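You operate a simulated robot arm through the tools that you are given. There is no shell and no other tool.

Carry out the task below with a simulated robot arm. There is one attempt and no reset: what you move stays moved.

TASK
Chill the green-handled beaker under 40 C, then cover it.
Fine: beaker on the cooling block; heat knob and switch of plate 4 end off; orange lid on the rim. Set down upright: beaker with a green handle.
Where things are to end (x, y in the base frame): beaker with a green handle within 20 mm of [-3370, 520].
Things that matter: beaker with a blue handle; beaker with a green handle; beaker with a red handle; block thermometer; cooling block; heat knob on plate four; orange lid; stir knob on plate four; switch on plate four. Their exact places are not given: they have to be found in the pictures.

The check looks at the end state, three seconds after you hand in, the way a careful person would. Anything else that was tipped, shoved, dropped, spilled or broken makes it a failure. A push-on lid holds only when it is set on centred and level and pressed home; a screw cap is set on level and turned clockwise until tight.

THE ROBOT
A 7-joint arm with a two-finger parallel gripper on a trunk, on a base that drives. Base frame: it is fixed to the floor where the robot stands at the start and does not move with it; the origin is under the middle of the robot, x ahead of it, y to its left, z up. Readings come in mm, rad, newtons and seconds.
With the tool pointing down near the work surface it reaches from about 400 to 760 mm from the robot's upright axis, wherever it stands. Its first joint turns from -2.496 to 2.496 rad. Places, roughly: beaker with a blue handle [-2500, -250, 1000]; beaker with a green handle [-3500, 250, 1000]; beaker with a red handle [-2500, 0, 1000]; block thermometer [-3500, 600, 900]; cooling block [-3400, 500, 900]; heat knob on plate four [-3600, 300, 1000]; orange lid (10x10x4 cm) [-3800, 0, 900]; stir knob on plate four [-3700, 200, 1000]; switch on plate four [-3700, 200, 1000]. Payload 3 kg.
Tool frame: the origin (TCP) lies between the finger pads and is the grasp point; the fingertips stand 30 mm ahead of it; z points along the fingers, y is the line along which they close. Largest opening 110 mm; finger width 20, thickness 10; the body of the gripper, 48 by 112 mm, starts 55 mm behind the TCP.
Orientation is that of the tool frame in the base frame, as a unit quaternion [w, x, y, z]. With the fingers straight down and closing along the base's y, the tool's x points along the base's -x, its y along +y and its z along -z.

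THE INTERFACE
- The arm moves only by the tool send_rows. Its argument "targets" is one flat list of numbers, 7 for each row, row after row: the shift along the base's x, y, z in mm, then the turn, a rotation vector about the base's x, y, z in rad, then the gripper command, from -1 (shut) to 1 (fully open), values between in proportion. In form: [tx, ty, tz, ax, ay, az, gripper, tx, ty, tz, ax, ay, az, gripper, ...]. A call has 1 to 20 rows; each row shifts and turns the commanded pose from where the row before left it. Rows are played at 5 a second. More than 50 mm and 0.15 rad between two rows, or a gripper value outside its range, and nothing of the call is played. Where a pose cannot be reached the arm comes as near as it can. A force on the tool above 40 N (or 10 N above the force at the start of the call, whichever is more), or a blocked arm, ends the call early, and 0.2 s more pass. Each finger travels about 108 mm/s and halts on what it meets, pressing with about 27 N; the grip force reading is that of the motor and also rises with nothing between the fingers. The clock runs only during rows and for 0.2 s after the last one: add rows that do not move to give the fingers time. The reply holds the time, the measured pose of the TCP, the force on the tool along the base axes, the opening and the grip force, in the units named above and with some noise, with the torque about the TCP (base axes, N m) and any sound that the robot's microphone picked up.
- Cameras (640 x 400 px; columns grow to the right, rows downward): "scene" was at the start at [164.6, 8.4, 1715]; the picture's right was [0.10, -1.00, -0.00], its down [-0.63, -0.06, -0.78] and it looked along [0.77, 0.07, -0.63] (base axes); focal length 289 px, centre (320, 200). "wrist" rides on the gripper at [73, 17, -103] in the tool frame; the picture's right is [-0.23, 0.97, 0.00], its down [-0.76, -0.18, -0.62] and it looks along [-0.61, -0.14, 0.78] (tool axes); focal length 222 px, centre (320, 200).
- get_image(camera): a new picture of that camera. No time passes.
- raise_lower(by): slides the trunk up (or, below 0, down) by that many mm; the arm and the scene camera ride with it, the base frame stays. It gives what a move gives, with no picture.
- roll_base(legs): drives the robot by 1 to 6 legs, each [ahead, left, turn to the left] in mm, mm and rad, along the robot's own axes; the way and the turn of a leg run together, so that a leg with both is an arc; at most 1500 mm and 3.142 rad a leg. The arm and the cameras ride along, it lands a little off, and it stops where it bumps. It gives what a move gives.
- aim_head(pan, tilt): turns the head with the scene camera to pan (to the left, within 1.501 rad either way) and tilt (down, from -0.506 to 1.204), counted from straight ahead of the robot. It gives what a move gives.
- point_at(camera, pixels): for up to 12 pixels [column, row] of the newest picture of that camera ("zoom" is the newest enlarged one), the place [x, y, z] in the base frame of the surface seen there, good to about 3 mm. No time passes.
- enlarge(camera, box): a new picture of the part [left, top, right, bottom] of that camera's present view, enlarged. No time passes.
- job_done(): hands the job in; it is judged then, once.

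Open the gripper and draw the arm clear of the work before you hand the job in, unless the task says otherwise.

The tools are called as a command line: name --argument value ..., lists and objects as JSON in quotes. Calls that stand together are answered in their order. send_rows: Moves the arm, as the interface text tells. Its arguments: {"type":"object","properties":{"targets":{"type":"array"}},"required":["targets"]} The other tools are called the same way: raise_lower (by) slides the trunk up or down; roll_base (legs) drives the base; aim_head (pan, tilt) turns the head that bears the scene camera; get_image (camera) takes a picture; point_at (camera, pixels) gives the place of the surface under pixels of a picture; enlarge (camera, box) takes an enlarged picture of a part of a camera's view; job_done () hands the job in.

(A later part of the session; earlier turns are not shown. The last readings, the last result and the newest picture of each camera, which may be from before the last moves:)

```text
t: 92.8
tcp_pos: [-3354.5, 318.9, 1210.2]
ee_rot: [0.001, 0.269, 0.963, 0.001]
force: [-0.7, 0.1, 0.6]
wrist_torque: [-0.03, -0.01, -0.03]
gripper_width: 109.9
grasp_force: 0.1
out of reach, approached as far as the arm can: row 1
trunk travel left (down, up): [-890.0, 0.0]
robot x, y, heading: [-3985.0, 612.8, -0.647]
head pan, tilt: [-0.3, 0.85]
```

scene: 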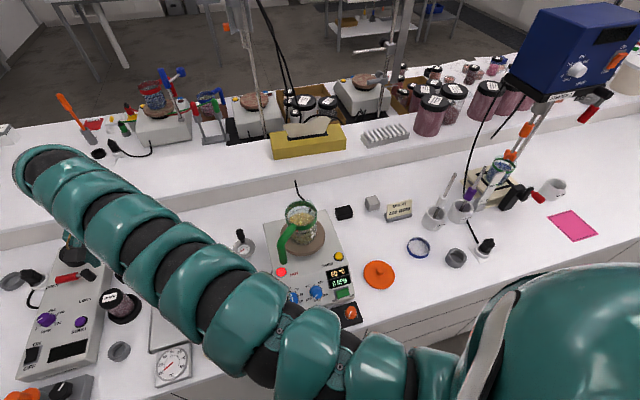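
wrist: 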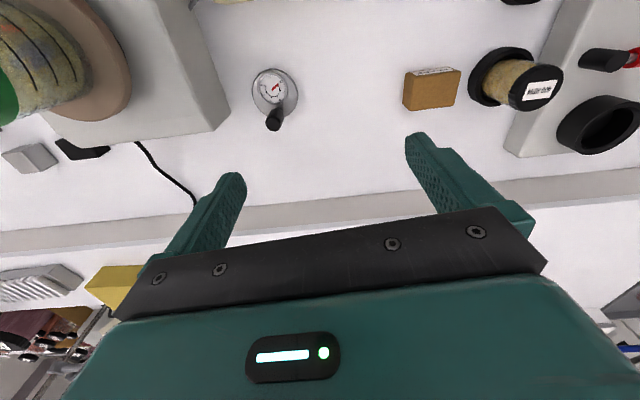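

Height holds at 1210. I continue the arc over the beaker to the right side.

send_rows --targets '[-16, -44, 0, 0, 0, 0, 1, -20, -42, 0, 0, 0, 0, 1, -24, -41, 0, 0, 0, 0, 1, -27, -39, 0, 0, 0, 0, 1, -30, -36, 0, 0, 0, 0, 1, -33, -33, 0, 0, 0, 0, 1, -35, -30, 0, 0, 0, 0, 1, -37, -28, 0, 0, 0, 0, 1, -39, -25, 0, 0, 0, 0, 1, -40, -22, 0, 0, 0, 0, 1]'

aim_head --pan 0.0 --tilt 0.95

get_image --camera "scene"

```text
t: 95.0
tcp_pos: [-3488.8, 97.2, 1207.1]
ee_rot: [0.001, 0.269, 0.963, 0.0]
force: [0.5, 0.3, -0.1]
wrist_torque: [-0.02, -0.03, 0.03]
gripper_width: 110.0
grasp_force: 0.1
out of reach, approached as far as the arm can: row 6, 7, 8, 9, 10
trunk travel left (down, up): [-890.0, 0.0]
robot x, y, heading: [-3987.5, 615.6, -0.645]
head pan, tilt: [-0.3, 0.85]
```

```text
t: 95.8
tcp_pos: [-3487.3, 95.9, 1207.2]
ee_rot: [0.001, 0.268, 0.963, 0.001]
force: [-0.2, 0.2, 0.5]
wrist_torque: [-0.02, 0.02, -0.01]
gripper_width: 110.1
grasp_force: 0.2
trunk travel left (down, up): [-890.0, 0.0]
robot x, y, heading: [-3987.0, 612.5, -0.648]
head pan, tilt: [0.0, 0.949]
```

```text
taken
```

scene: 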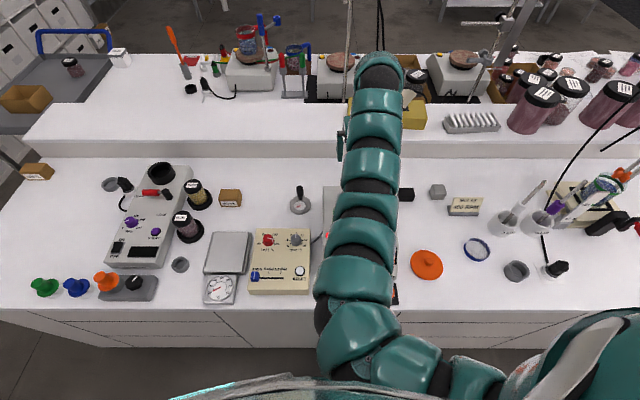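

The arm stopped above the beaker region. I check the wrist camera from here.

get_image --camera "wrist"

```text
taken
```

wrist: 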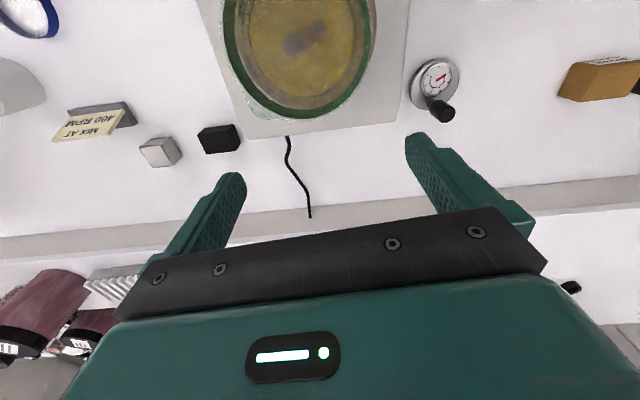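

I try moving further right and slightly lower so the arm clears the plate in the head view.

send_rows --targets '[-35, -30, -5, 0, 0, 0, 1, -35, -30, -5, 0, 0, 0, 1, -35, -30, -5, 0, 0, 0, 1]'

```text
t: 96.6
tcp_pos: [-3511.8, 64.3, 1177.2]
ee_rot: [0.001, 0.27, 0.963, 0.002]
force: [0.0, -0.2, -0.7]
wrist_torque: [0.0, -0.02, 0.0]
gripper_width: 110.2
grasp_force: 0.1
out of reach, approached as far as the arm can: row 1, 2, 3
trunk travel left (down, up): [-890.0, 0.0]
robot x, y, heading: [-3990.0, 615.1, -0.642]
head pan, tilt: [0.0, 0.949]
```

Lateral motion is limited near full stretch, and the height sagged to 1177. I try one small step in the exact sideways direction to understand the limit.

send_rows --targets '[-12, -16, 10, 0, 0, 0, 1, -12, -16, 0, 0, 0, 0, 1]'

```text
t: 97.2
tcp_pos: [-3535.3, 30.3, 1187.7]
ee_rot: [0.0, 0.269, 0.963, 0.0]
force: [-0.5, 0.1, 0.3]
wrist_torque: [-0.01, 0.0, -0.01]
gripper_width: 109.6
grasp_force: 0.1
trunk travel left (down, up): [-890.0, 0.0]
robot x, y, heading: [-3986.7, 610.2, -0.642]
head pan, tilt: [0.0, 0.949]
```

That worked: at this height the inner reach limit is ~720 mm. I continue tangentially at radius ~740.

send_rows --targets '[-33, -31, 0, 0, 0, 0, 1, -37, -26, 0, 0, 0, 0, 1, -39, -22, 0, 0, 0, 0, 1, -40, -20, 0, 0, 0, 0, 1]'

get_image --camera "scene"

```text
t: 98.2
tcp_pos: [-3629.4, -69.2, 1193.7]
ee_rot: [0.0, 0.269, 0.963, 0.001]
force: [0.7, -1.4, 0.2]
wrist_torque: [0.06, -0.02, 0.03]
gripper_width: 109.9
grasp_force: 0.1
out of reach, approached as far as the arm can: row 1, 3, 4
trunk travel left (down, up): [-890.0, 0.0]
robot x, y, heading: [-3984.3, 614.0, -0.645]
head pan, tilt: [0.0, 0.949]
```

```text
taken
```

scene: 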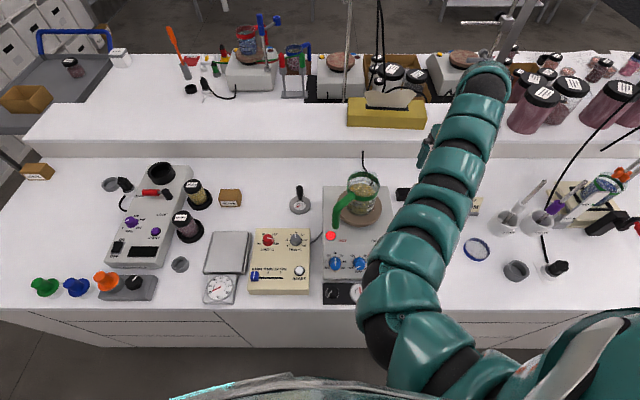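

The arm is now past the beaker. I come down and in toward a hover over the lid, which also frees the view of plate 4.

send_rows --targets '[-25, 0, -12, 0, 0, 0, 1, -25, 0, -14, 0, 0, 0, 1, -25, 10, -14, 0, 0, 0, 1, -25, 15, -14, 0, 0, 0, 1, -25, 20, -14, 0, 0, 0, 1, -20, 25, -14, 0, 0, 0, 1, -15, 25, -10, 0, 0, 0, 1]'

get_image --camera "scene"

enlarge --camera "scene" --box '[310, 160, 420, 310]'

get_image --camera "wrist"

```text
t: 99.8
tcp_pos: [-3648.2, -75.0, 1180.1]
ee_rot: [0.0, 0.269, 0.963, 0.0]
force: [0.3, -0.3, -0.4]
wrist_torque: [-0.03, 0.01, -0.02]
gripper_width: 110.0
grasp_force: 0.1
out of reach, approached as far as the arm can: row 1, 2, 3, 4, 5, 6, 7
trunk travel left (down, up): [-890.0, 0.0]
robot x, y, heading: [-3982.8, 618.2, -0.642]
head pan, tilt: [0.0, 0.949]
```

```text
taken
```

scene: 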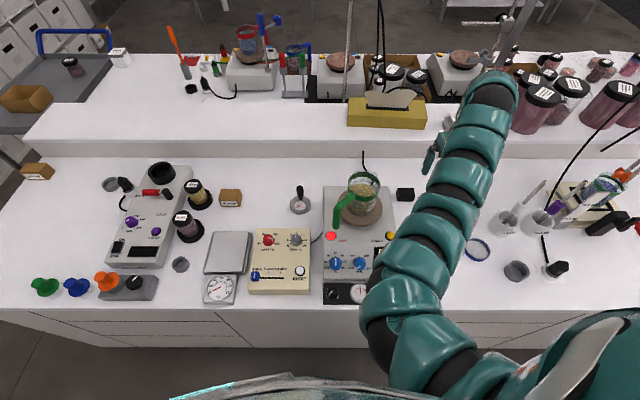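

```text
2.67 times, centred on (365, 235) of scene
```

zoom: 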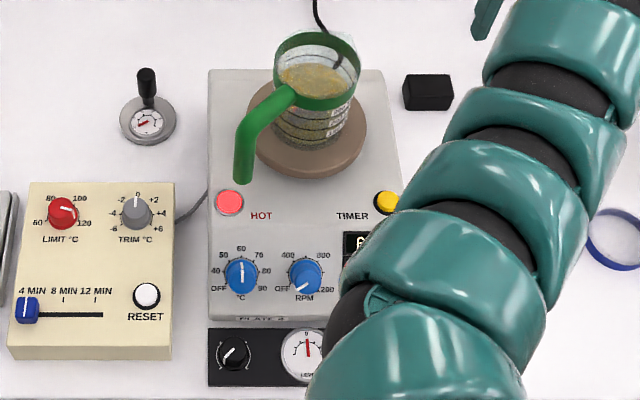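

```text
taken
```

wrist: 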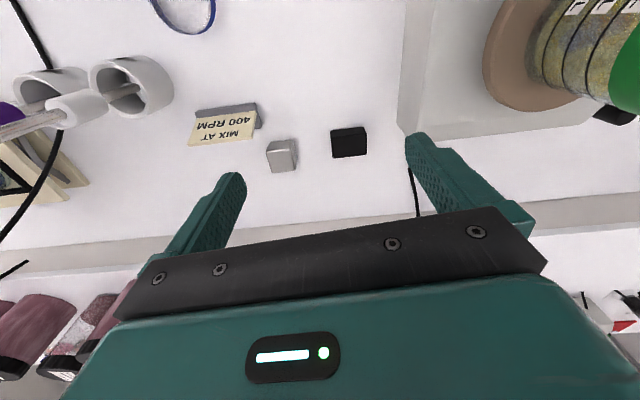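

Useful view: heat knob pointer is straight up at "60", with OFF at lower left; the stir knob already points at OFF. I descend straight to get back into the freer part of the arm's reach.

send_rows --targets '[0, 0, -20, 0, 0, 0, 1, 0, 0, -20, 0, 0, 0, 1, 0, 0, -20, 0, 0, 0, 1, 0, 0, -20, 0, 0, 0, 1]'

enlarge --camera "scene" --box '[315, 220, 395, 310]'

```text
t: 100.8
tcp_pos: [-3647.3, -72.4, 1099.6]
ee_rot: [0.001, 0.269, 0.963, 0.001]
force: [0.4, 0.2, 0.3]
wrist_torque: [0.02, 0.0, 0.0]
gripper_width: 110.1
grasp_force: 0.1
trunk travel left (down, up): [-890.0, 0.0]
robot x, y, heading: [-3990.1, 615.8, -0.642]
head pan, tilt: [0.0, 0.949]
```

```text
4.44 times, centred on (355, 265) of scene
```

zoom: 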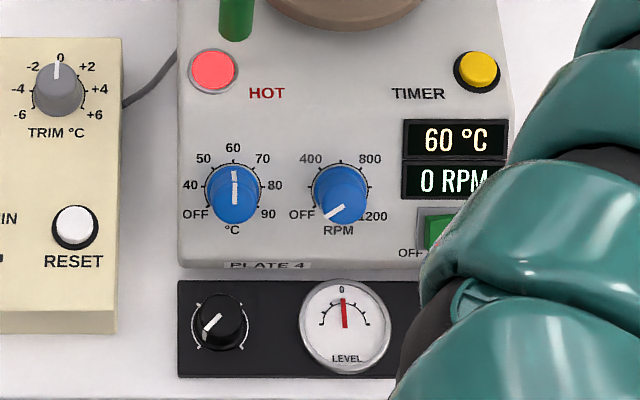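

I measure the panel surface around the knobs and the knob tops to find the panel tilt.

point_at --camera "zoom" --pixels '[[233, 165], [234, 208], [340, 170], [340, 218], [285, 150], [285, 200], [285, 250], [200, 120], [350, 130], [195, 250], [370, 250], [437, 232]]'

point_at --camera "scene" --pixels '[[362, 178], [375, 200], [347, 200], [362, 215], [345, 205], [338, 222], [325, 195], [395, 195], [335, 237], [212, 240], [240, 265], [219, 287]]'

```text
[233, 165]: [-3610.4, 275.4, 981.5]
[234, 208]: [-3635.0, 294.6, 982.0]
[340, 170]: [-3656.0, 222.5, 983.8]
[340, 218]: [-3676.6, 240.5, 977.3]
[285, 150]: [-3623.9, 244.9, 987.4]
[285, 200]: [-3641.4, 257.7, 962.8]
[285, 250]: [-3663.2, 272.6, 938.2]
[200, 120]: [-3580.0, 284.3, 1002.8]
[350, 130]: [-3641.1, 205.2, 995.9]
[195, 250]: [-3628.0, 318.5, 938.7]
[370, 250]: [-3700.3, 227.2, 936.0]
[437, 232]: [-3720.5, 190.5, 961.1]
```

```text
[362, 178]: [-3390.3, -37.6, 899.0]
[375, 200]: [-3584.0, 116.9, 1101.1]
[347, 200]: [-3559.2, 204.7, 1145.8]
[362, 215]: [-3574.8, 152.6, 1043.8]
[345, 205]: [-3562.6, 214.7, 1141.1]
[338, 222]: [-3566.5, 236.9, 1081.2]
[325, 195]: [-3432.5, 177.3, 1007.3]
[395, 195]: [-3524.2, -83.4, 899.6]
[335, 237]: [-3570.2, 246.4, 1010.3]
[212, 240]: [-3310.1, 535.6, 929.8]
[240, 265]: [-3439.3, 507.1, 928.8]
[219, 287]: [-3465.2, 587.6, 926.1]
```

The panel slopes 45° (normal ≈ (-0.57,0.43,0.70)) and the heat knob's face is centred near (-3629,291,984). To reach it with a tilted tool I back the base off ~160 mm.

roll_base --legs '[[-160, 0, 0]]'

send_rows --targets '[0, 30, -10, 0, 0, 0, 1, 0, 40, -10, 0, 0, 0, 1, 0, 40, -10, 0, 0, 0, 1, 0, 40, 0, 0, 0, 0, 1, 0, 40, 0, 0, 0, 0, 1]'

get_image --camera "scene"

```text
t: 102.2
tcp_pos: [-3772.2, 23.8, 1100.4]
ee_rot: [0.001, 0.268, 0.964, 0.0]
force: [0.1, -0.8, 0.5]
wrist_torque: [-0.01, 0.0, 0.0]
gripper_width: 110.1
grasp_force: 0.1
trunk travel left (down, up): [-890.0, 0.0]
robot x, y, heading: [-4113.6, 710.0, -0.64]
head pan, tilt: [0.0, 0.949]
```

```text
t: 103.4
tcp_pos: [-3771.7, 216.8, 1069.4]
ee_rot: [0.002, 0.268, 0.963, 0.001]
force: [0.0, 0.9, -0.9]
wrist_torque: [0.01, 0.0, -0.02]
gripper_width: 110.2
grasp_force: 0.1
trunk travel left (down, up): [-890.0, 0.0]
robot x, y, heading: [-4109.0, 710.2, -0.639]
head pan, tilt: [0.0, 0.949]
```

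```text
taken
```

scene: 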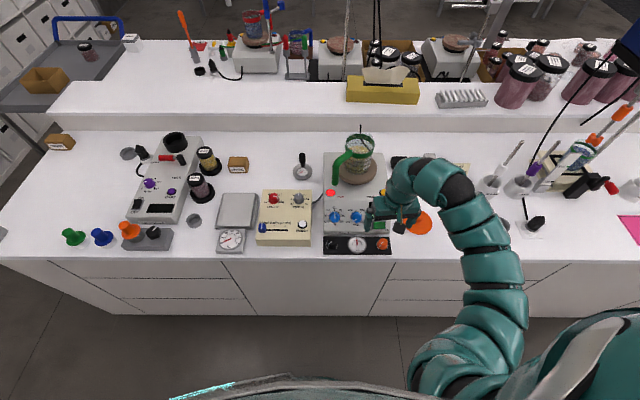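

The view is now much better. I enlarge the panel for precise knob and switch locations.

enlarge --camera "scene" --box '[320, 180, 400, 260]'

get_image --camera "wrist"

```text
5.00 times, centred on (360, 220) of scene
```

zoom: 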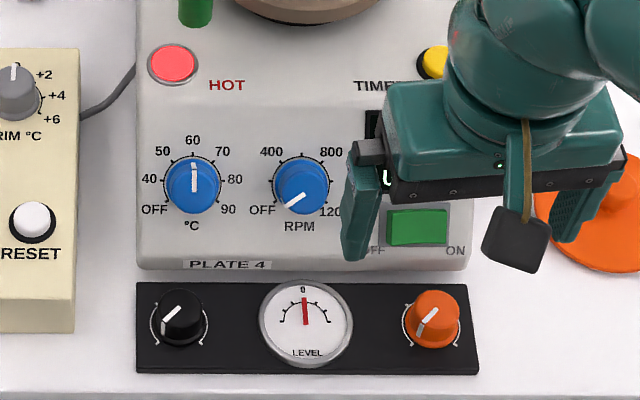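

```text
taken
```

wrist: 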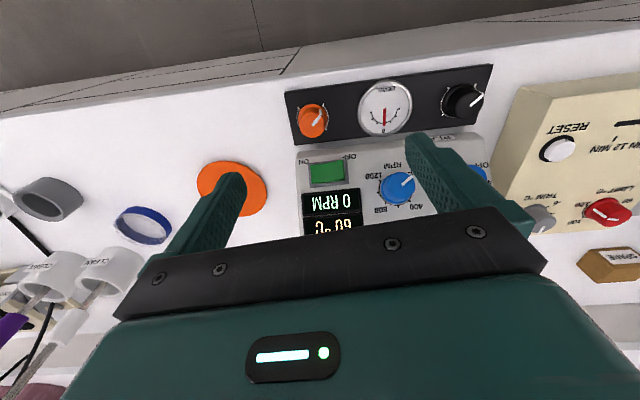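

I take fine measurements of the heat knob face/edges and the switch corners.

point_at --camera "zoom" --pixels '[[193, 182], [180, 182], [206, 182], [193, 170], [193, 203], [301, 188], [395, 225], [438, 225], [417, 225], [417, 212], [417, 240], [245, 215]]'

point_at --camera "zoom" --pixels '[[193, 176], [193, 188], [168, 182], [219, 182], [150, 182], [240, 182], [193, 225], [193, 130], [385, 228], [450, 228], [350, 255], [160, 245]]'

```text
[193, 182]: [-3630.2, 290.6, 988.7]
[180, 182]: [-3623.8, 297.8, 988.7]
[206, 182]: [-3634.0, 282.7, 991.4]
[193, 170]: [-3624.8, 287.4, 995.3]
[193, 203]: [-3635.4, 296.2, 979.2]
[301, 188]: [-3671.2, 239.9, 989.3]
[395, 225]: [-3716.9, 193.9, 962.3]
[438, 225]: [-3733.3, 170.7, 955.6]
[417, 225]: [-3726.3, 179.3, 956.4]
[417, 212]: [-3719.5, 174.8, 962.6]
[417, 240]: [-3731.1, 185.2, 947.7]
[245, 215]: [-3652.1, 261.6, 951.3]
```

```text
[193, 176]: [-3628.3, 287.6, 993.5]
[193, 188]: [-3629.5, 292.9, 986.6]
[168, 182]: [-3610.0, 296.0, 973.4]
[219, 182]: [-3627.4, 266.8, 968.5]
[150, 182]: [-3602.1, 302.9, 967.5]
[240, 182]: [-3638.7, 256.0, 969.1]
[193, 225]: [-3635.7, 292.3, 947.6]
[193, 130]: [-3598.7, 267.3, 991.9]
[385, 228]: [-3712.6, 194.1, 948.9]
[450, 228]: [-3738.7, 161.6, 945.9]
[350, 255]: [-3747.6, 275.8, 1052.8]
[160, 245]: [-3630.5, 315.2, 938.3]
```

Heat knob face centre ≈ (-3630,291,988), standing 25 mm off the panel. I move to a hover 110 mm out along the panel normal, align yaw, and tilt the tool 45°.

send_rows --targets '[20, 30, 0, 0, 0, -0.025, 1, 20, 30, 0, 0, 0, -0.025, 1, 20, 31, 0, 0, 0, -0.025, 1, 19, 31, -4, 0, 0, -0.025, 1, 0, 0, 0, -0.0796, -0.1061, 0, 1, 0, 0, 0, -0.0796, -0.1061, 0, 1, 0, 0, 0, -0.0796, -0.1061, 0, 1, 0, 0, 0, -0.0796, -0.1061, 0, 1, 0, 0, 0, -0.0796, -0.1061, 0, 1, 0, 0, 0, -0.0796, -0.1061, 0, 1]'

get_image --camera "scene"

get_image --camera "wrist"

```text
t: 105.6
tcp_pos: [-3691.4, 336.2, 1065.5]
ee_rot: [0.369, 0.29, 0.875, -0.121]
force: [-0.4, 0.0, 0.1]
wrist_torque: [0.0, 0.01, -0.02]
gripper_width: 109.8
grasp_force: 0.0
trunk travel left (down, up): [-890.0, 0.0]
robot x, y, heading: [-4112.8, 709.1, -0.645]
head pan, tilt: [0.0, 0.949]
```

```text
taken
```

scene: 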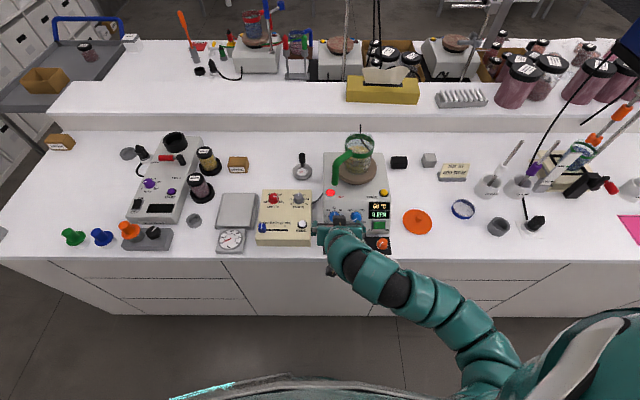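

```text
taken
```

wrist: 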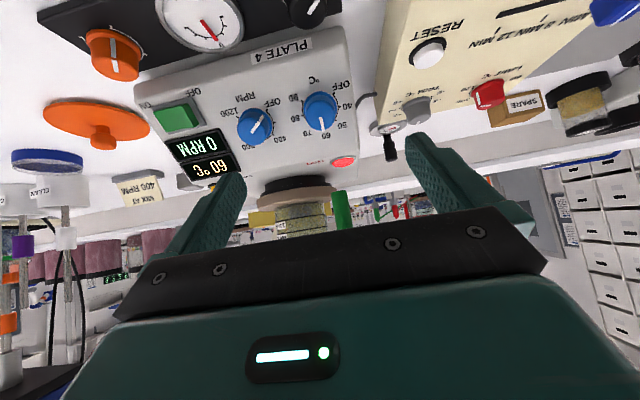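

The tool is aligned with the panel normal. I narrow the fingers to ~52 mm and approach part way, then check.

send_rows --targets '[0, 0, 0, 0, 0, 0, -0.05, 0, 0, 0, 0, 0, 0, -0.05, 12.5, -9, -16, 0, 0, 0, -0.05, 12.5, -9, -16, 0, 0, 0, -0.05, 13, -9.5, -16, 0, 0, 0, -0.05, 0, 0, 0, 0, 0, 0, -0.05]'

get_image --camera "wrist"

enlarge --camera "scene" --box '[310, 170, 410, 270]'

```text
t: 107.0
tcp_pos: [-3654.3, 308.3, 1017.8]
ee_rot: [0.368, 0.291, 0.875, -0.123]
force: [-0.1, 0.5, 1.0]
wrist_torque: [0.02, 0.0, 0.01]
gripper_width: 52.2
grasp_force: 0.1
trunk travel left (down, up): [-890.0, 0.0]
robot x, y, heading: [-4111.2, 712.8, -0.637]
head pan, tilt: [0.0, 0.949]
```

```text
taken
```

wrist: 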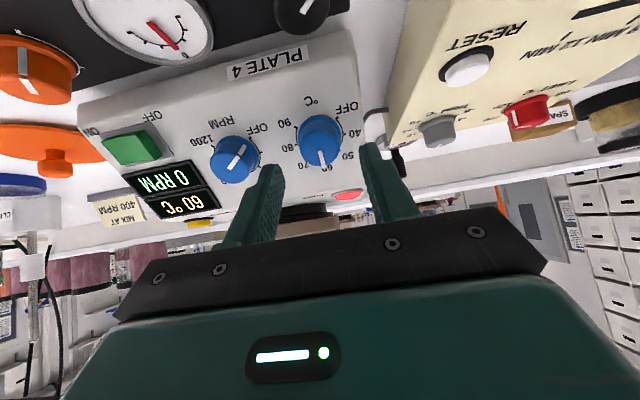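

```text
4.00 times, centred on (360, 220) of scene
```

zoom: 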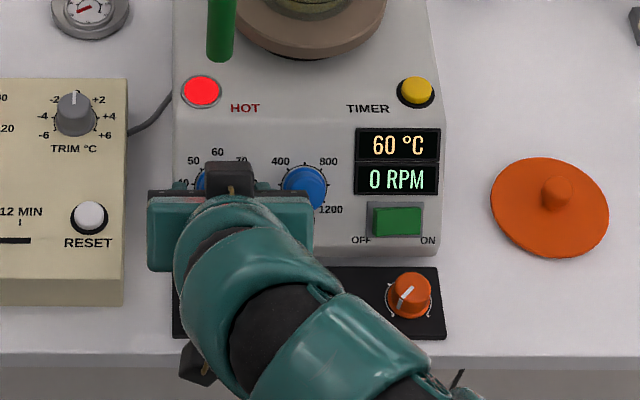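

I cross-check the knob position and switch from the wrist picture.

point_at --camera "wrist" --pixels '[[320, 158], [310, 158], [332, 158], [322, 145], [320, 168], [237, 158], [118, 152], [148, 147], [133, 148], [133, 135], [297, 155], [345, 150]]'

```text
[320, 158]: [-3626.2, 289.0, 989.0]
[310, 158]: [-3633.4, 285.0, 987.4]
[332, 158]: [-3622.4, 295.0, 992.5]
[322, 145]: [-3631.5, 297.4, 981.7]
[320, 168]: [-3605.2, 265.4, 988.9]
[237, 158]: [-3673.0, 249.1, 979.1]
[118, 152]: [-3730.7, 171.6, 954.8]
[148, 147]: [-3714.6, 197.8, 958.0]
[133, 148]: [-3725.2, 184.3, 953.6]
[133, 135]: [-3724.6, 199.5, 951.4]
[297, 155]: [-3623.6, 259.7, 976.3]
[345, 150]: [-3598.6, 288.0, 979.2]
```

Alignment is good (TCP axis meets the face at (-3630,290,988)). I advance 33 mm so the fingertips straddle the knob, then close.

send_rows --targets '[9.5, -7.1, -11.5, 0, 0, 0, -0.05, 9.4, -7.1, -11.5, 0, 0, 0, -0.05, 0, 0, 0, 0, 0, 0, -0.05, 0, 0, 0, 0, 0, 0, -1, 0, 0, 0, 0, 0, 0, -1, 0, 0, 0, 0, 0, 0, -1]'

get_image --camera "wrist"

```text
t: 108.4
tcp_pos: [-3636.0, 294.9, 994.7]
ee_rot: [0.369, 0.29, 0.875, -0.122]
force: [0.9, 1.2, 0.0]
wrist_torque: [-0.49, 0.02, -0.44]
gripper_width: 29.4
grasp_force: 45.0
trunk travel left (down, up): [-890.0, 0.0]
robot x, y, heading: [-4115.0, 709.0, -0.645]
head pan, tilt: [0.0, 0.949]
```

```text
taken
```

wrist: 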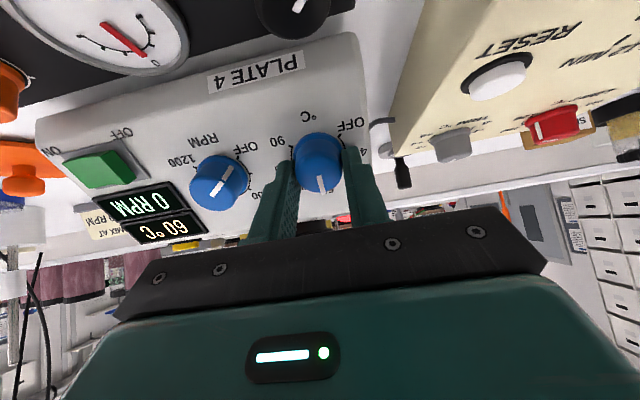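

Knob gripped (29 mm). I turn it counter-clockwise (positive about the outward normal) by 1.92 rad first, then look.

send_rows --targets '[0, 0, 0, -0.0686, 0.0515, 0.084, -1, 0, 0, 0, -0.0686, 0.0515, 0.084, -1, 0, 0, 0, -0.0686, 0.0515, 0.084, -1, 0, 0, 0, -0.0686, 0.0515, 0.084, -1, 0, 0, 0, -0.0686, 0.0515, 0.084, -1, 0, 0, 0, -0.0686, 0.0515, 0.084, -1, 0, 0, 0, -0.0686, 0.0515, 0.084, -1, 0, 0, 0, -0.0686, 0.0515, 0.084, -1, 0, 0, 0, -0.0686, 0.0515, 0.084, -1, 0, 0, 0, -0.0686, 0.0515, 0.084, -1, 0, 0, 0, -0.0686, 0.0515, 0.084, -1, 0, 0, 0, -0.0686, 0.0515, 0.084, -1, 0, 0, 0, -0.0686, 0.0515, 0.084, -1, 0, 0, 0, -0.0686, 0.0515, 0.084, -1, 0, 0, 0, -0.0686, 0.0515, 0.084, -1, 0, 0, 0, -0.0686, 0.0515, 0.084, -1]'

get_image --camera "wrist"

enlarge --camera "scene" --box '[310, 170, 410, 270]'

```text
t: 110.5
tcp_pos: [-3634.0, 297.8, 993.6]
ee_rot: [0.251, -0.214, 0.898, -0.291]
force: [4.9, 9.3, -8.6]
wrist_torque: [-0.14, -0.44, 0.11]
gripper_width: 29.8
grasp_force: 45.0
trunk travel left (down, up): [-890.0, 0.0]
robot x, y, heading: [-4115.1, 712.2, -0.635]
head pan, tilt: [0.0, 0.949]
stopped in row 10: the force on the tool passed its limit at 41 N (the readings are from after the stop); the commanded pose is now the measured one
```

```text
taken
```

wrist: 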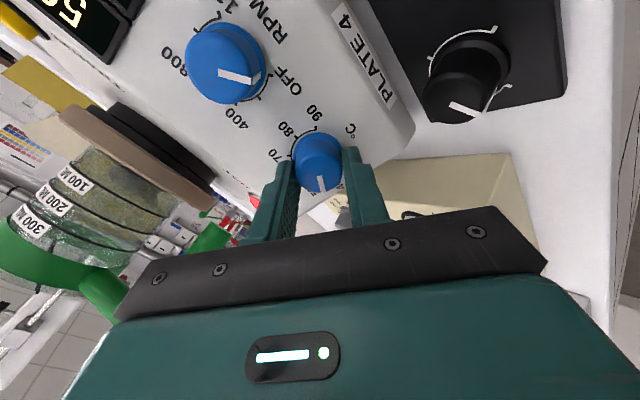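

```text
4.00 times, centred on (360, 220) of scene
```

zoom: 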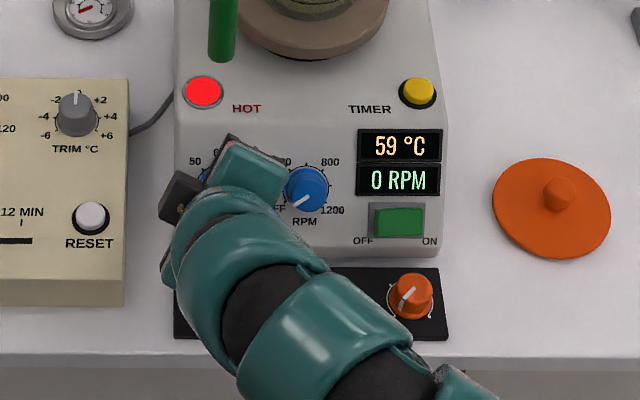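

Rotation stopped after ~1.1 rad on side force (grip slightly off the knob axis). I release, letting the arm relax, and re-close to re-centre.

send_rows --targets '[0, 0, 0, 0, 0, 0, -0.2, 0, 0, 0, 0, 0, 0, -0.2]'

get_image --camera "wrist"

enlarge --camera "wrist" --box '[220, 80, 420, 240]'

```text
t: 111.1
tcp_pos: [-3636.4, 295.0, 993.5]
ee_rot: [0.248, -0.214, 0.898, -0.293]
force: [0.7, 0.2, -0.8]
wrist_torque: [-0.01, -0.01, -0.05]
gripper_width: 43.9
grasp_force: 0.1
trunk travel left (down, up): [-890.0, 0.0]
robot x, y, heading: [-4109.3, 710.7, -0.645]
head pan, tilt: [0.0, 0.949]
```

```text
taken
```

wrist: 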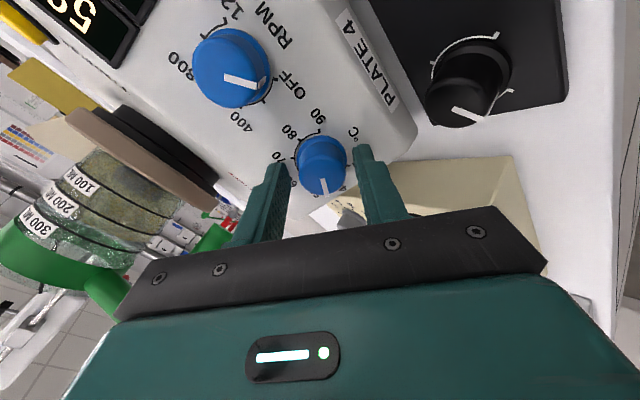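

```text
2.50 times, centred on (320, 160) of wrist
```

zoom: 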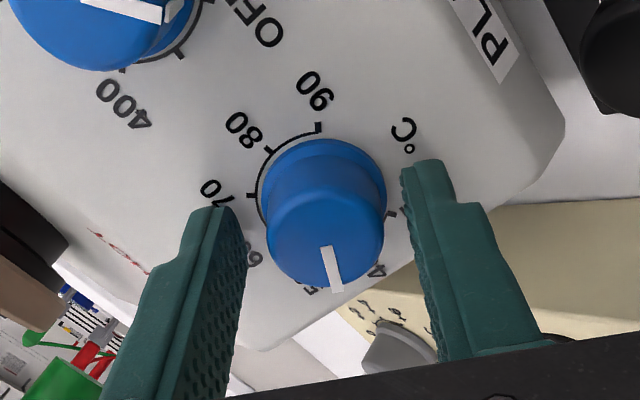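

I query the knob's face outline in this close view to find its true axis.

point_at --camera "zoom" --pixels '[[325, 200], [325, 215], [325, 240], [325, 265], [325, 283], [275, 240], [285, 240], [365, 240], [378, 240], [265, 200], [382, 190], [322, 145]]'

```text
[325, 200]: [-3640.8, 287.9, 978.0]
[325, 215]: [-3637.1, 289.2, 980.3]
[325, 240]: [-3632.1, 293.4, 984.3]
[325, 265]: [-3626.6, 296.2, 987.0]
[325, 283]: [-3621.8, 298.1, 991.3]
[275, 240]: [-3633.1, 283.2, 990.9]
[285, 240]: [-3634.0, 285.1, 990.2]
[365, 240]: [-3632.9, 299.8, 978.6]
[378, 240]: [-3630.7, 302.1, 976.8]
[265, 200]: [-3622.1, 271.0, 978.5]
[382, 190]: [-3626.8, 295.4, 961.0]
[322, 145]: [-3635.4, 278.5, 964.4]
```

The true face centre is (-3631.6,292.8,984.3), ~4 mm downslope of my grip axis. I shift by that, re-grip, and turn the remaining ~1.2 rad.

send_rows --targets '[-1, 2.2, -2.1, 0, 0, 0, -0.2, 0, 0, 0, 0, 0, 0, -1, 0, 0, 0, 0, 0, 0, -1, 0, 0, 0, -0.0686, 0.0515, 0.084, -1, 0, 0, 0, -0.0686, 0.0515, 0.084, -1, 0, 0, 0, -0.0686, 0.0515, 0.084, -1, 0, 0, 0, -0.0686, 0.0515, 0.084, -1, 0, 0, 0, -0.0686, 0.0515, 0.084, -1, 0, 0, 0, -0.0686, 0.0515, 0.084, -1, 0, 0, 0, -0.0686, 0.0515, 0.084, -1, 0, 0, 0, -0.0686, 0.0515, 0.084, -1, 0, 0, 0, -0.0686, 0.0515, 0.084, -1, 0, 0, 0, 0, 0, 0, -1]'

get_image --camera "wrist"

enlarge --camera "scene" --box '[310, 170, 410, 270]'

```text
t: 113.9
tcp_pos: [-3637.0, 297.5, 992.9]
ee_rot: [0.056, -0.644, 0.661, -0.381]
force: [3.2, -11.1, 20.9]
wrist_torque: [-0.72, -1.02, -0.36]
gripper_width: 29.2
grasp_force: 45.0
trunk travel left (down, up): [-890.0, 0.0]
robot x, y, heading: [-4112.9, 709.6, -0.641]
head pan, tilt: [0.0, 0.949]
```

```text
taken
```

wrist: 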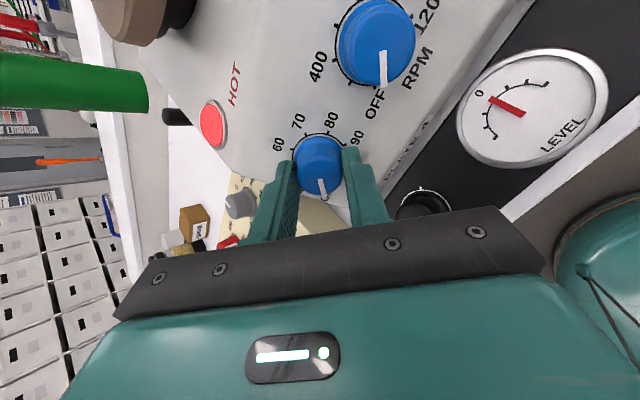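

```text
4.00 times, centred on (360, 220) of scene
```

zoom: 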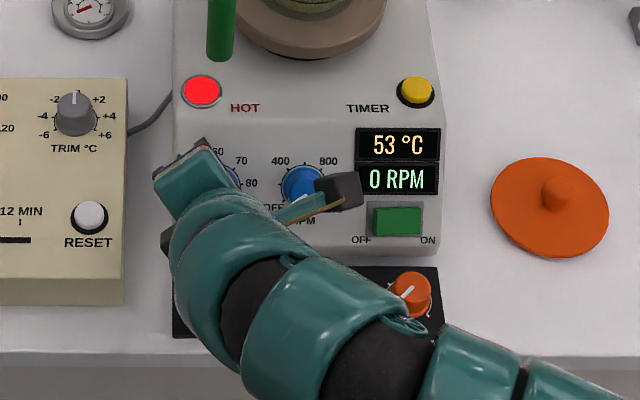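

The tool has turned ~125° in total and the torque is rising, perhaps the OFF stop. I open the fingers and back off to see the pointer.

send_rows --targets '[0, 0, 0, 0, 0, 0, -0.1, 0, 0, 0, 0, 0, 0, -0.1, -17, 13, 21, 0, 0, 0, -0.1, -17, 13, 21, 0, 0, 0, -0.1]'

get_image --camera "wrist"

enlarge --camera "wrist" --box '[220, 0, 480, 230]'

```text
t: 114.9
tcp_pos: [-3671.5, 324.1, 1033.0]
ee_rot: [0.058, -0.644, 0.662, -0.379]
force: [0.1, 0.0, -0.1]
wrist_torque: [-0.02, 0.0, 0.0]
gripper_width: 49.5
grasp_force: 0.1
trunk travel left (down, up): [-890.0, 0.0]
robot x, y, heading: [-4106.0, 709.6, -0.638]
head pan, tilt: [0.0, 0.949]
```

```text
taken
```

wrist: 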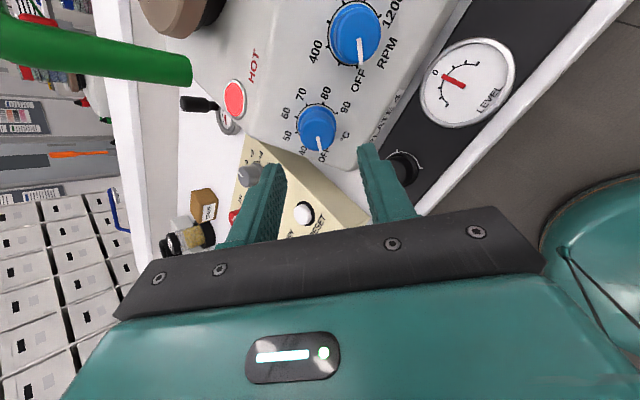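

```text
1.74 times, centred on (350, 115) of wrist
```

zoom: 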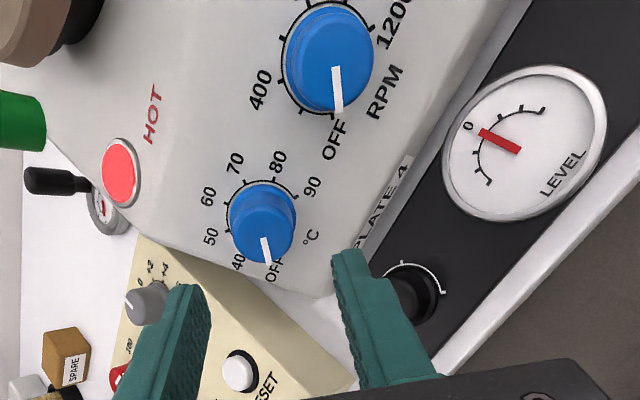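

The pointer now sits at OFF like the stir knob's. I retreat, turn the wrist back, shut the fingers, and move to a hover in front of the switch's OFF side, which also uncovers the knob.

send_rows --targets '[-11.5, 8.5, 14, 0.0783, -0.0588, -0.0959, -0.1, -11.5, 8.5, 14, 0.0783, -0.0588, -0.0959, -0.1, -17, -28.2, -11.8, 0.0783, -0.0588, -0.0959, -1, -17, -28.2, -11.8, 0.0783, -0.0588, -0.0959, -1, -17, -28.2, -11.8, 0.0783, -0.0588, -0.0959, -1, -17, -28.2, -11.8, 0.0783, -0.0588, -0.0959, -1, 0, 0, 0, 0.0783, -0.0588, -0.0959, -1, 0, 0, 0, 0.0783, -0.0588, -0.0959, -1, 0, 0, 0, 0.0783, -0.0588, -0.0959, -1, 0, 0, 0, 0.0783, -0.0588, -0.0959, -1, 0, 0, 0, 0.0783, -0.0588, -0.0959, -1, 0, 0, 0, 0.0783, -0.0588, -0.0959, -1, 0, 0, 0, 0.0783, -0.0588, -0.0959, -1, 0, 0, 0, 0.0783, -0.0588, -0.0959, -1, 0, 0, 0, 0.0783, -0.0588, -0.0959, -1, 0, 0, 0, 0.0783, -0.0588, -0.0959, -1]'

enlarge --camera "scene" --box '[320, 180, 400, 260]'

get_image --camera "wrist"

```text
t: 118.3
tcp_pos: [-3761.2, 229.3, 1014.6]
ee_rot: [0.371, 0.293, 0.874, -0.118]
force: [-0.6, -0.2, 0.0]
wrist_torque: [-0.01, -0.01, -0.03]
gripper_width: 0.0
grasp_force: 26.8
trunk travel left (down, up): [-890.0, 0.0]
robot x, y, heading: [-4113.1, 712.1, -0.637]
head pan, tilt: [0.0, 0.949]
```

```text
5.00 times, centred on (360, 220) of scene
```

zoom: 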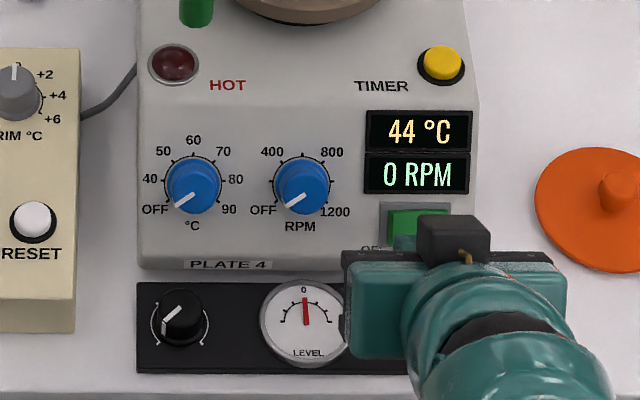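

```text
taken
```

wrist: 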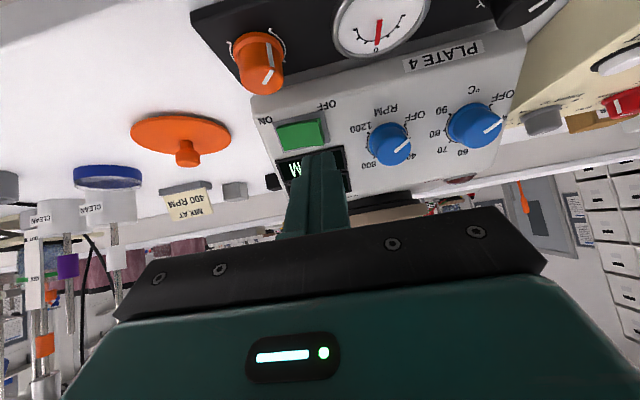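

The heat knob is at OFF and the HOT lamp went dark. Now I measure the switch from the wrist view: its OFF side is at the right (col ~318).

point_at --camera "wrist" --pixels '[[285, 135], [300, 133], [310, 132], [318, 131], [323, 130], [318, 124], [318, 140], [328, 128], [330, 140]]'

enlarge --camera "wrist" --box '[240, 90, 360, 200]'

```text
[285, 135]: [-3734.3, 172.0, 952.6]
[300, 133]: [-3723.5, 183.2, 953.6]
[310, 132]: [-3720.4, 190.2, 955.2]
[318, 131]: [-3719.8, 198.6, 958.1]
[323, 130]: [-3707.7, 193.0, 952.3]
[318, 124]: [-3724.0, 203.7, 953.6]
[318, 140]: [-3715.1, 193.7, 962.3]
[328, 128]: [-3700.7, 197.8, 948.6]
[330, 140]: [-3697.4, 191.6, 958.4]
```

```text
3.64 times, centred on (300, 145) of wrist
```

zoom: 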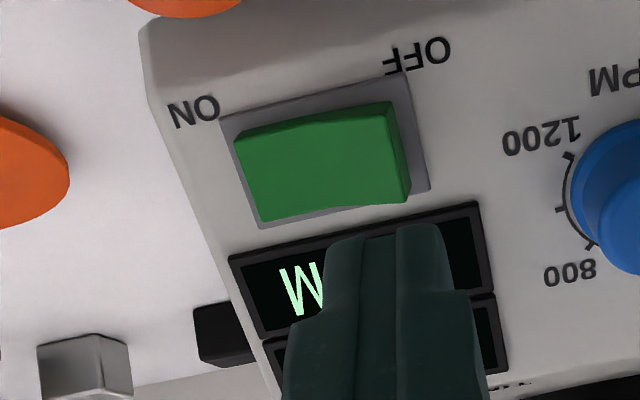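

The OFF end stands ~15 mm proud at about (-3719,195,959). I approach along the normal and press in 2 mm steps.

send_rows --targets '[7.2, -6.9, -10.2, 0, 0, 0, -1, 7.2, -6.9, -10.2, 0, 0, 0, -1, 7.2, -6.9, -10.2, 0, 0, 0, -1, 1.14, -0.86, -1.4, 0, 0, 0, -1, 1.14, -0.86, -1.4, 0, 0, 0, -1, 1.14, -0.86, -1.4, 0, 0, 0, -1, 1.14, -0.86, -1.4, 0, 0, 0, -1, 1.14, -0.86, -1.4, 0, 0, 0, -1, 1.14, -0.86, -1.4, 0, 0, 0, -1]'

get_image --camera "wrist"

enlarge --camera "scene" --box '[320, 180, 400, 260]'

```text
t: 120.3
tcp_pos: [-3735.8, 203.5, 976.6]
ee_rot: [0.371, 0.292, 0.874, -0.118]
force: [-9.3, 8.1, 7.9]
wrist_torque: [0.06, 0.11, -0.06]
gripper_width: 0.0
grasp_force: 26.9
trunk travel left (down, up): [-890.0, 0.0]
robot x, y, heading: [-4116.7, 707.7, -0.645]
head pan, tilt: [0.0, 0.949]
```

```text
taken
```

wrist: 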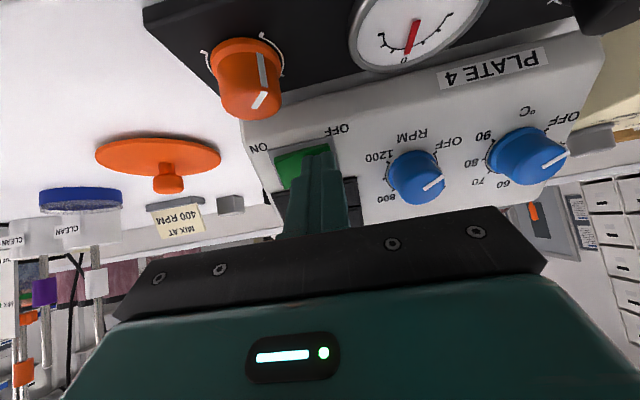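

```text
5.00 times, centred on (360, 220) of scene
```

zoom: 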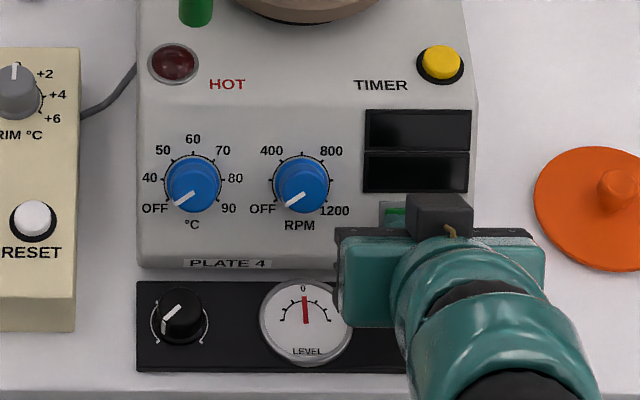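

The display went dark, so the plate is off. I retreat along the normal and bring the tool back to straight down.

send_rows --targets '[-11.4, 8.6, 14, 0, 0, 0, -1, -20, 15, 24.5, 0, 0, 0, -1, -20, 15, 24.5, 0, 0, 0, -1, 0, 0, 0, 0.0796, 0.1061, 0, -1, 0, 0, 0, 0.0796, 0.1061, 0, -1, 0, 0, 0, 0.0796, 0.1061, 0, -1, 0, 0, 0, 0.0796, 0.1061, 0, -1, 0, 0, 0, 0.0796, 0.1061, 0, -1, 0, 0, 0, 0.0796, 0.1061, 0, -1]'

get_image --camera "scene"

enlarge --camera "wrist" --box '[220, 40, 420, 200]'

```text
t: 122.3
tcp_pos: [-3785.0, 241.0, 1029.0]
ee_rot: [0.033, 0.319, 0.947, -0.007]
force: [-0.3, 0.6, 0.1]
wrist_torque: [-0.02, -0.01, 0.01]
gripper_width: 0.0
grasp_force: 27.1
out of reach, approached as far as the arm can: row 3, 4
trunk travel left (down, up): [-890.0, 0.0]
robot x, y, heading: [-4113.9, 715.1, -0.639]
head pan, tilt: [0.0, 0.949]
```

```text
taken
```

scene: 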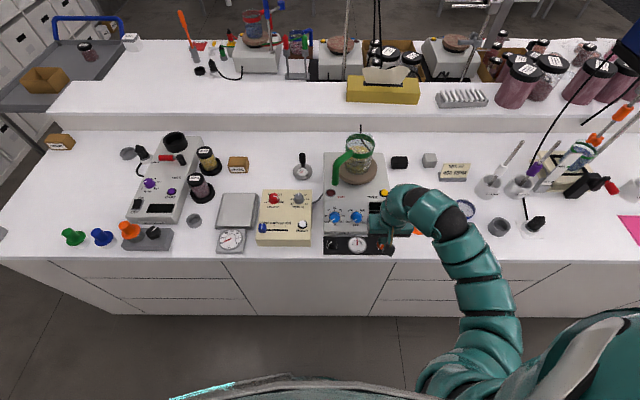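

```text
2.50 times, centred on (320, 120) of wrist
```

zoom: 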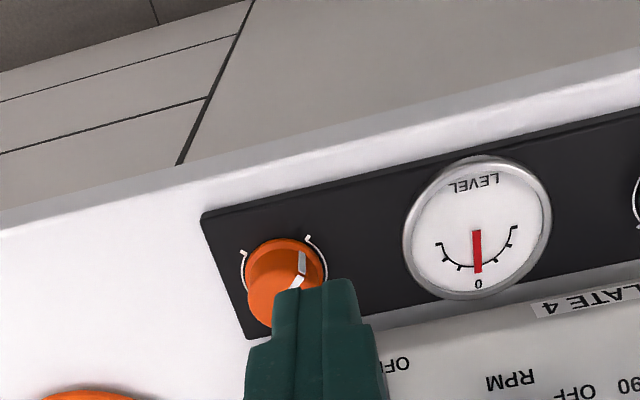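

Plate display is dark. Now I examine the beaker closely to plan its grasp.

enlarge --camera "scene" --box '[325, 125, 395, 195]'

```text
5.71 times, centred on (360, 160) of scene
```

zoom: 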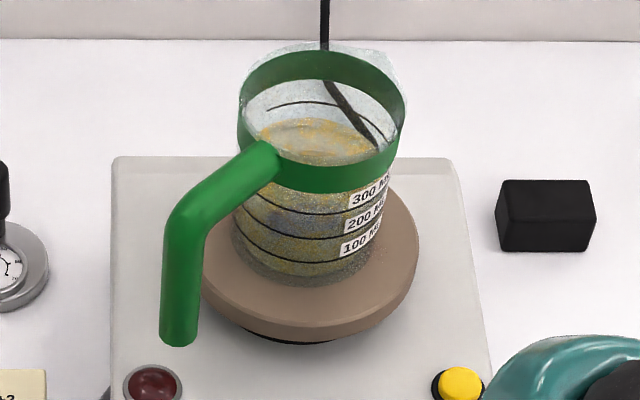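

I measure the green band, glass rim, handle and plate-top points.

point_at --camera "zoom" --pixels '[[250, 130], [395, 135], [320, 180], [300, 60], [330, 55], [270, 70], [380, 80], [242, 105], [403, 110], [320, 275], [250, 250], [375, 255]]'

point_at --camera "zoom" --pixels '[[265, 155], [225, 185], [185, 215], [180, 260], [180, 330], [320, 305], [215, 270], [410, 250], [320, 320], [120, 200], [460, 200], [320, 170]]'

```text
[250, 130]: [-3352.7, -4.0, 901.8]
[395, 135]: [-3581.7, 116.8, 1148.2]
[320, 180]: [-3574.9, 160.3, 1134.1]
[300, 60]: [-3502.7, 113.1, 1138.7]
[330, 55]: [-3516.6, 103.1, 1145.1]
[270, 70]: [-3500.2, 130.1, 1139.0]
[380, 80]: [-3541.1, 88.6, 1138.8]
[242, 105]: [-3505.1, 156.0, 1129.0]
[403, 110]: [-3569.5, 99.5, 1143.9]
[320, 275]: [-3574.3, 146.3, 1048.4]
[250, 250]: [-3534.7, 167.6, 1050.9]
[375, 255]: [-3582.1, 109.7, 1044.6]
```

```text
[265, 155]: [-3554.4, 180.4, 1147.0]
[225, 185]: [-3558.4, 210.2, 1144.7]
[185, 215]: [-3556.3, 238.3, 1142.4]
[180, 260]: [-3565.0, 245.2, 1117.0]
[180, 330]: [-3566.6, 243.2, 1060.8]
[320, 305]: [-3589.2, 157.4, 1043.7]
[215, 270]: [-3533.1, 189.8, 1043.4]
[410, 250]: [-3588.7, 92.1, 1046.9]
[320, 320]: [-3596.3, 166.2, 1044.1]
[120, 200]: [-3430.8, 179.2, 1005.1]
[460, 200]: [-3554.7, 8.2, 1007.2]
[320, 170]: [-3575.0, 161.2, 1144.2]
```

Fit: green band centre (-3541.6,132.8), radius 43.4, rim at z≈1148, bottom at ≈1044; handle points toward (-0.2,0.98). I move the arm to the right over free space, fix the small tilt, then roll ahead 108 mm.

send_rows --targets '[0, -30, 8, 0.04, 0.054, 0, -1, 0, -36, 10, 0, 0, 0, 0, 0, -38, 10, 0, 0, 0, 1, 0, -38, 10, 0, 0, 0, 1, 0, -38, 10, 0, 0, 0, 1]'

roll_base --legs '[[108, 0, 0]]'

get_image --camera "scene"

enlarge --camera "scene" --box '[320, 130, 400, 210]'

```text
t: 123.5
tcp_pos: [-3783.5, 59.2, 1076.1]
ee_rot: [0.003, 0.318, 0.948, 0.004]
force: [0.7, 0.5, -0.2]
wrist_torque: [0.0, -0.03, 0.0]
gripper_width: 110.3
grasp_force: 0.0
trunk travel left (down, up): [-890.0, 0.0]
robot x, y, heading: [-4113.2, 711.9, -0.636]
head pan, tilt: [0.0, 0.949]
```

```text
t: 124.7
tcp_pos: [-3695.6, -7.4, 1074.8]
ee_rot: [0.001, 0.32, 0.948, 0.004]
force: [0.3, 0.3, -0.2]
wrist_torque: [-0.01, 0.02, 0.0]
gripper_width: 110.1
grasp_force: 0.1
trunk travel left (down, up): [-890.0, 0.0]
robot x, y, heading: [-4026.4, 642.7, -0.639]
head pan, tilt: [0.0, 0.949]
```

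```text
taken
```

scene: 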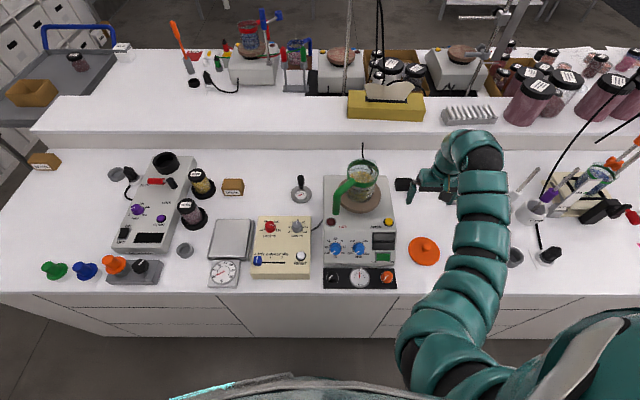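

```text
5.00 times, centred on (360, 170) of scene
```

zoom: 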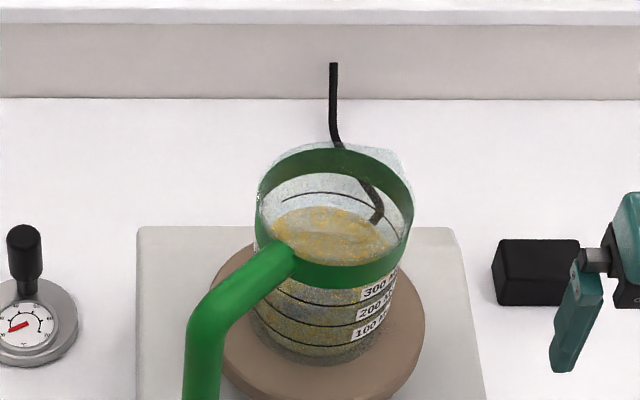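

I re-measure the band from this view to confirm the centre.

point_at --camera "zoom" --pixels '[[330, 270], [300, 268], [370, 265], [400, 235], [410, 200], [265, 190], [262, 215], [330, 155], [330, 282], [330, 258], [270, 310], [380, 300]]'

```text
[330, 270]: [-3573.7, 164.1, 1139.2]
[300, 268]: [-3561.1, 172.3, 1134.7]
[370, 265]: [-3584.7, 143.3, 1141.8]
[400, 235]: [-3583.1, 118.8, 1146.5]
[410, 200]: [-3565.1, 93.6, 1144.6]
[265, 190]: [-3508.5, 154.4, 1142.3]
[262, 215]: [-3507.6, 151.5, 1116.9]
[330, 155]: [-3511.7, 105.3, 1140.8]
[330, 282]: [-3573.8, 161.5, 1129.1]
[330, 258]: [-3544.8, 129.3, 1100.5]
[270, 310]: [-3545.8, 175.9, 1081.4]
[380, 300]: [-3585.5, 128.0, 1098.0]
```

Centre confirmed at about (-3543,133), radius ~44. I raise the arm so the open fingers clear the rim before moving over it.

send_rows --targets '[4, -8, 24, 0, 0, 0, 1, 4, -8, 24, 0, 0, 0, 1, 4, -8, 24, 0, 0, 0, 1, 4, -8, 24, 0, 0, 0, 1, 2, -4, 22, 0, 0, 0, 1]'

```text
t: 125.9
tcp_pos: [-3676.3, -43.2, 1184.0]
ee_rot: [0.002, 0.319, 0.948, 0.004]
force: [-0.1, -0.1, 0.1]
wrist_torque: [-0.03, -0.01, -0.02]
gripper_width: 110.2
grasp_force: 0.1
out of reach, approached as far as the arm can: row 3
trunk travel left (down, up): [-890.0, 0.0]
robot x, y, heading: [-4023.8, 643.5, -0.642]
head pan, tilt: [0.0, 0.949]
```

I start toward the beaker, yawing the tool, and check that the height holds.

send_rows --targets '[22, 28, 4, 0, 0, -0.1, 1, 22, 28, 4, 0, 0, -0.1, 1]'

```text
t: 126.5
tcp_pos: [-3613.5, 11.6, 1186.0]
ee_rot: [0.003, 0.414, 0.91, 0.004]
force: [-0.6, -0.4, -0.1]
wrist_torque: [0.01, 0.01, 0.04]
gripper_width: 109.7
grasp_force: 0.0
out of reach, approached as far as the arm can: row 1, 2
trunk travel left (down, up): [-890.0, 0.0]
robot x, y, heading: [-4024.3, 641.8, -0.641]
head pan, tilt: [0.0, 0.949]
```

At this height the inner reach limit is ~750 mm, so I roll the base back 50 mm to put the beaker at radius ~750.

roll_base --legs '[[-50, 0, 0]]'

send_rows --targets '[0, 0, 6, 0, 0, -0.05, 1, 18, 14, 2, 0, 0, -0.05, 1, 18, 14, 0, 0, 0, -0.05, 1]'

```text
t: 127.4
tcp_pos: [-3654.3, 42.2, 1187.0]
ee_rot: [0.004, 0.413, 0.911, 0.004]
force: [-1.0, -0.6, 0.9]
wrist_torque: [-0.03, -0.03, 0.01]
gripper_width: 110.1
grasp_force: 0.0
trunk travel left (down, up): [-890.0, 0.0]
robot x, y, heading: [-4066.5, 673.3, -0.641]
head pan, tilt: [0.0, 0.949]
```

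```text
t: 128.2
tcp_pos: [-3616.4, 69.9, 1194.0]
ee_rot: [0.004, 0.481, 0.877, 0.003]
force: [0.9, 0.2, -0.1]
wrist_torque: [0.0, 0.0, 0.0]
gripper_width: 109.9
grasp_force: 0.0
trunk travel left (down, up): [-890.0, 0.0]
robot x, y, heading: [-4067.2, 671.8, -0.64]
head pan, tilt: [0.0, 0.949]
```

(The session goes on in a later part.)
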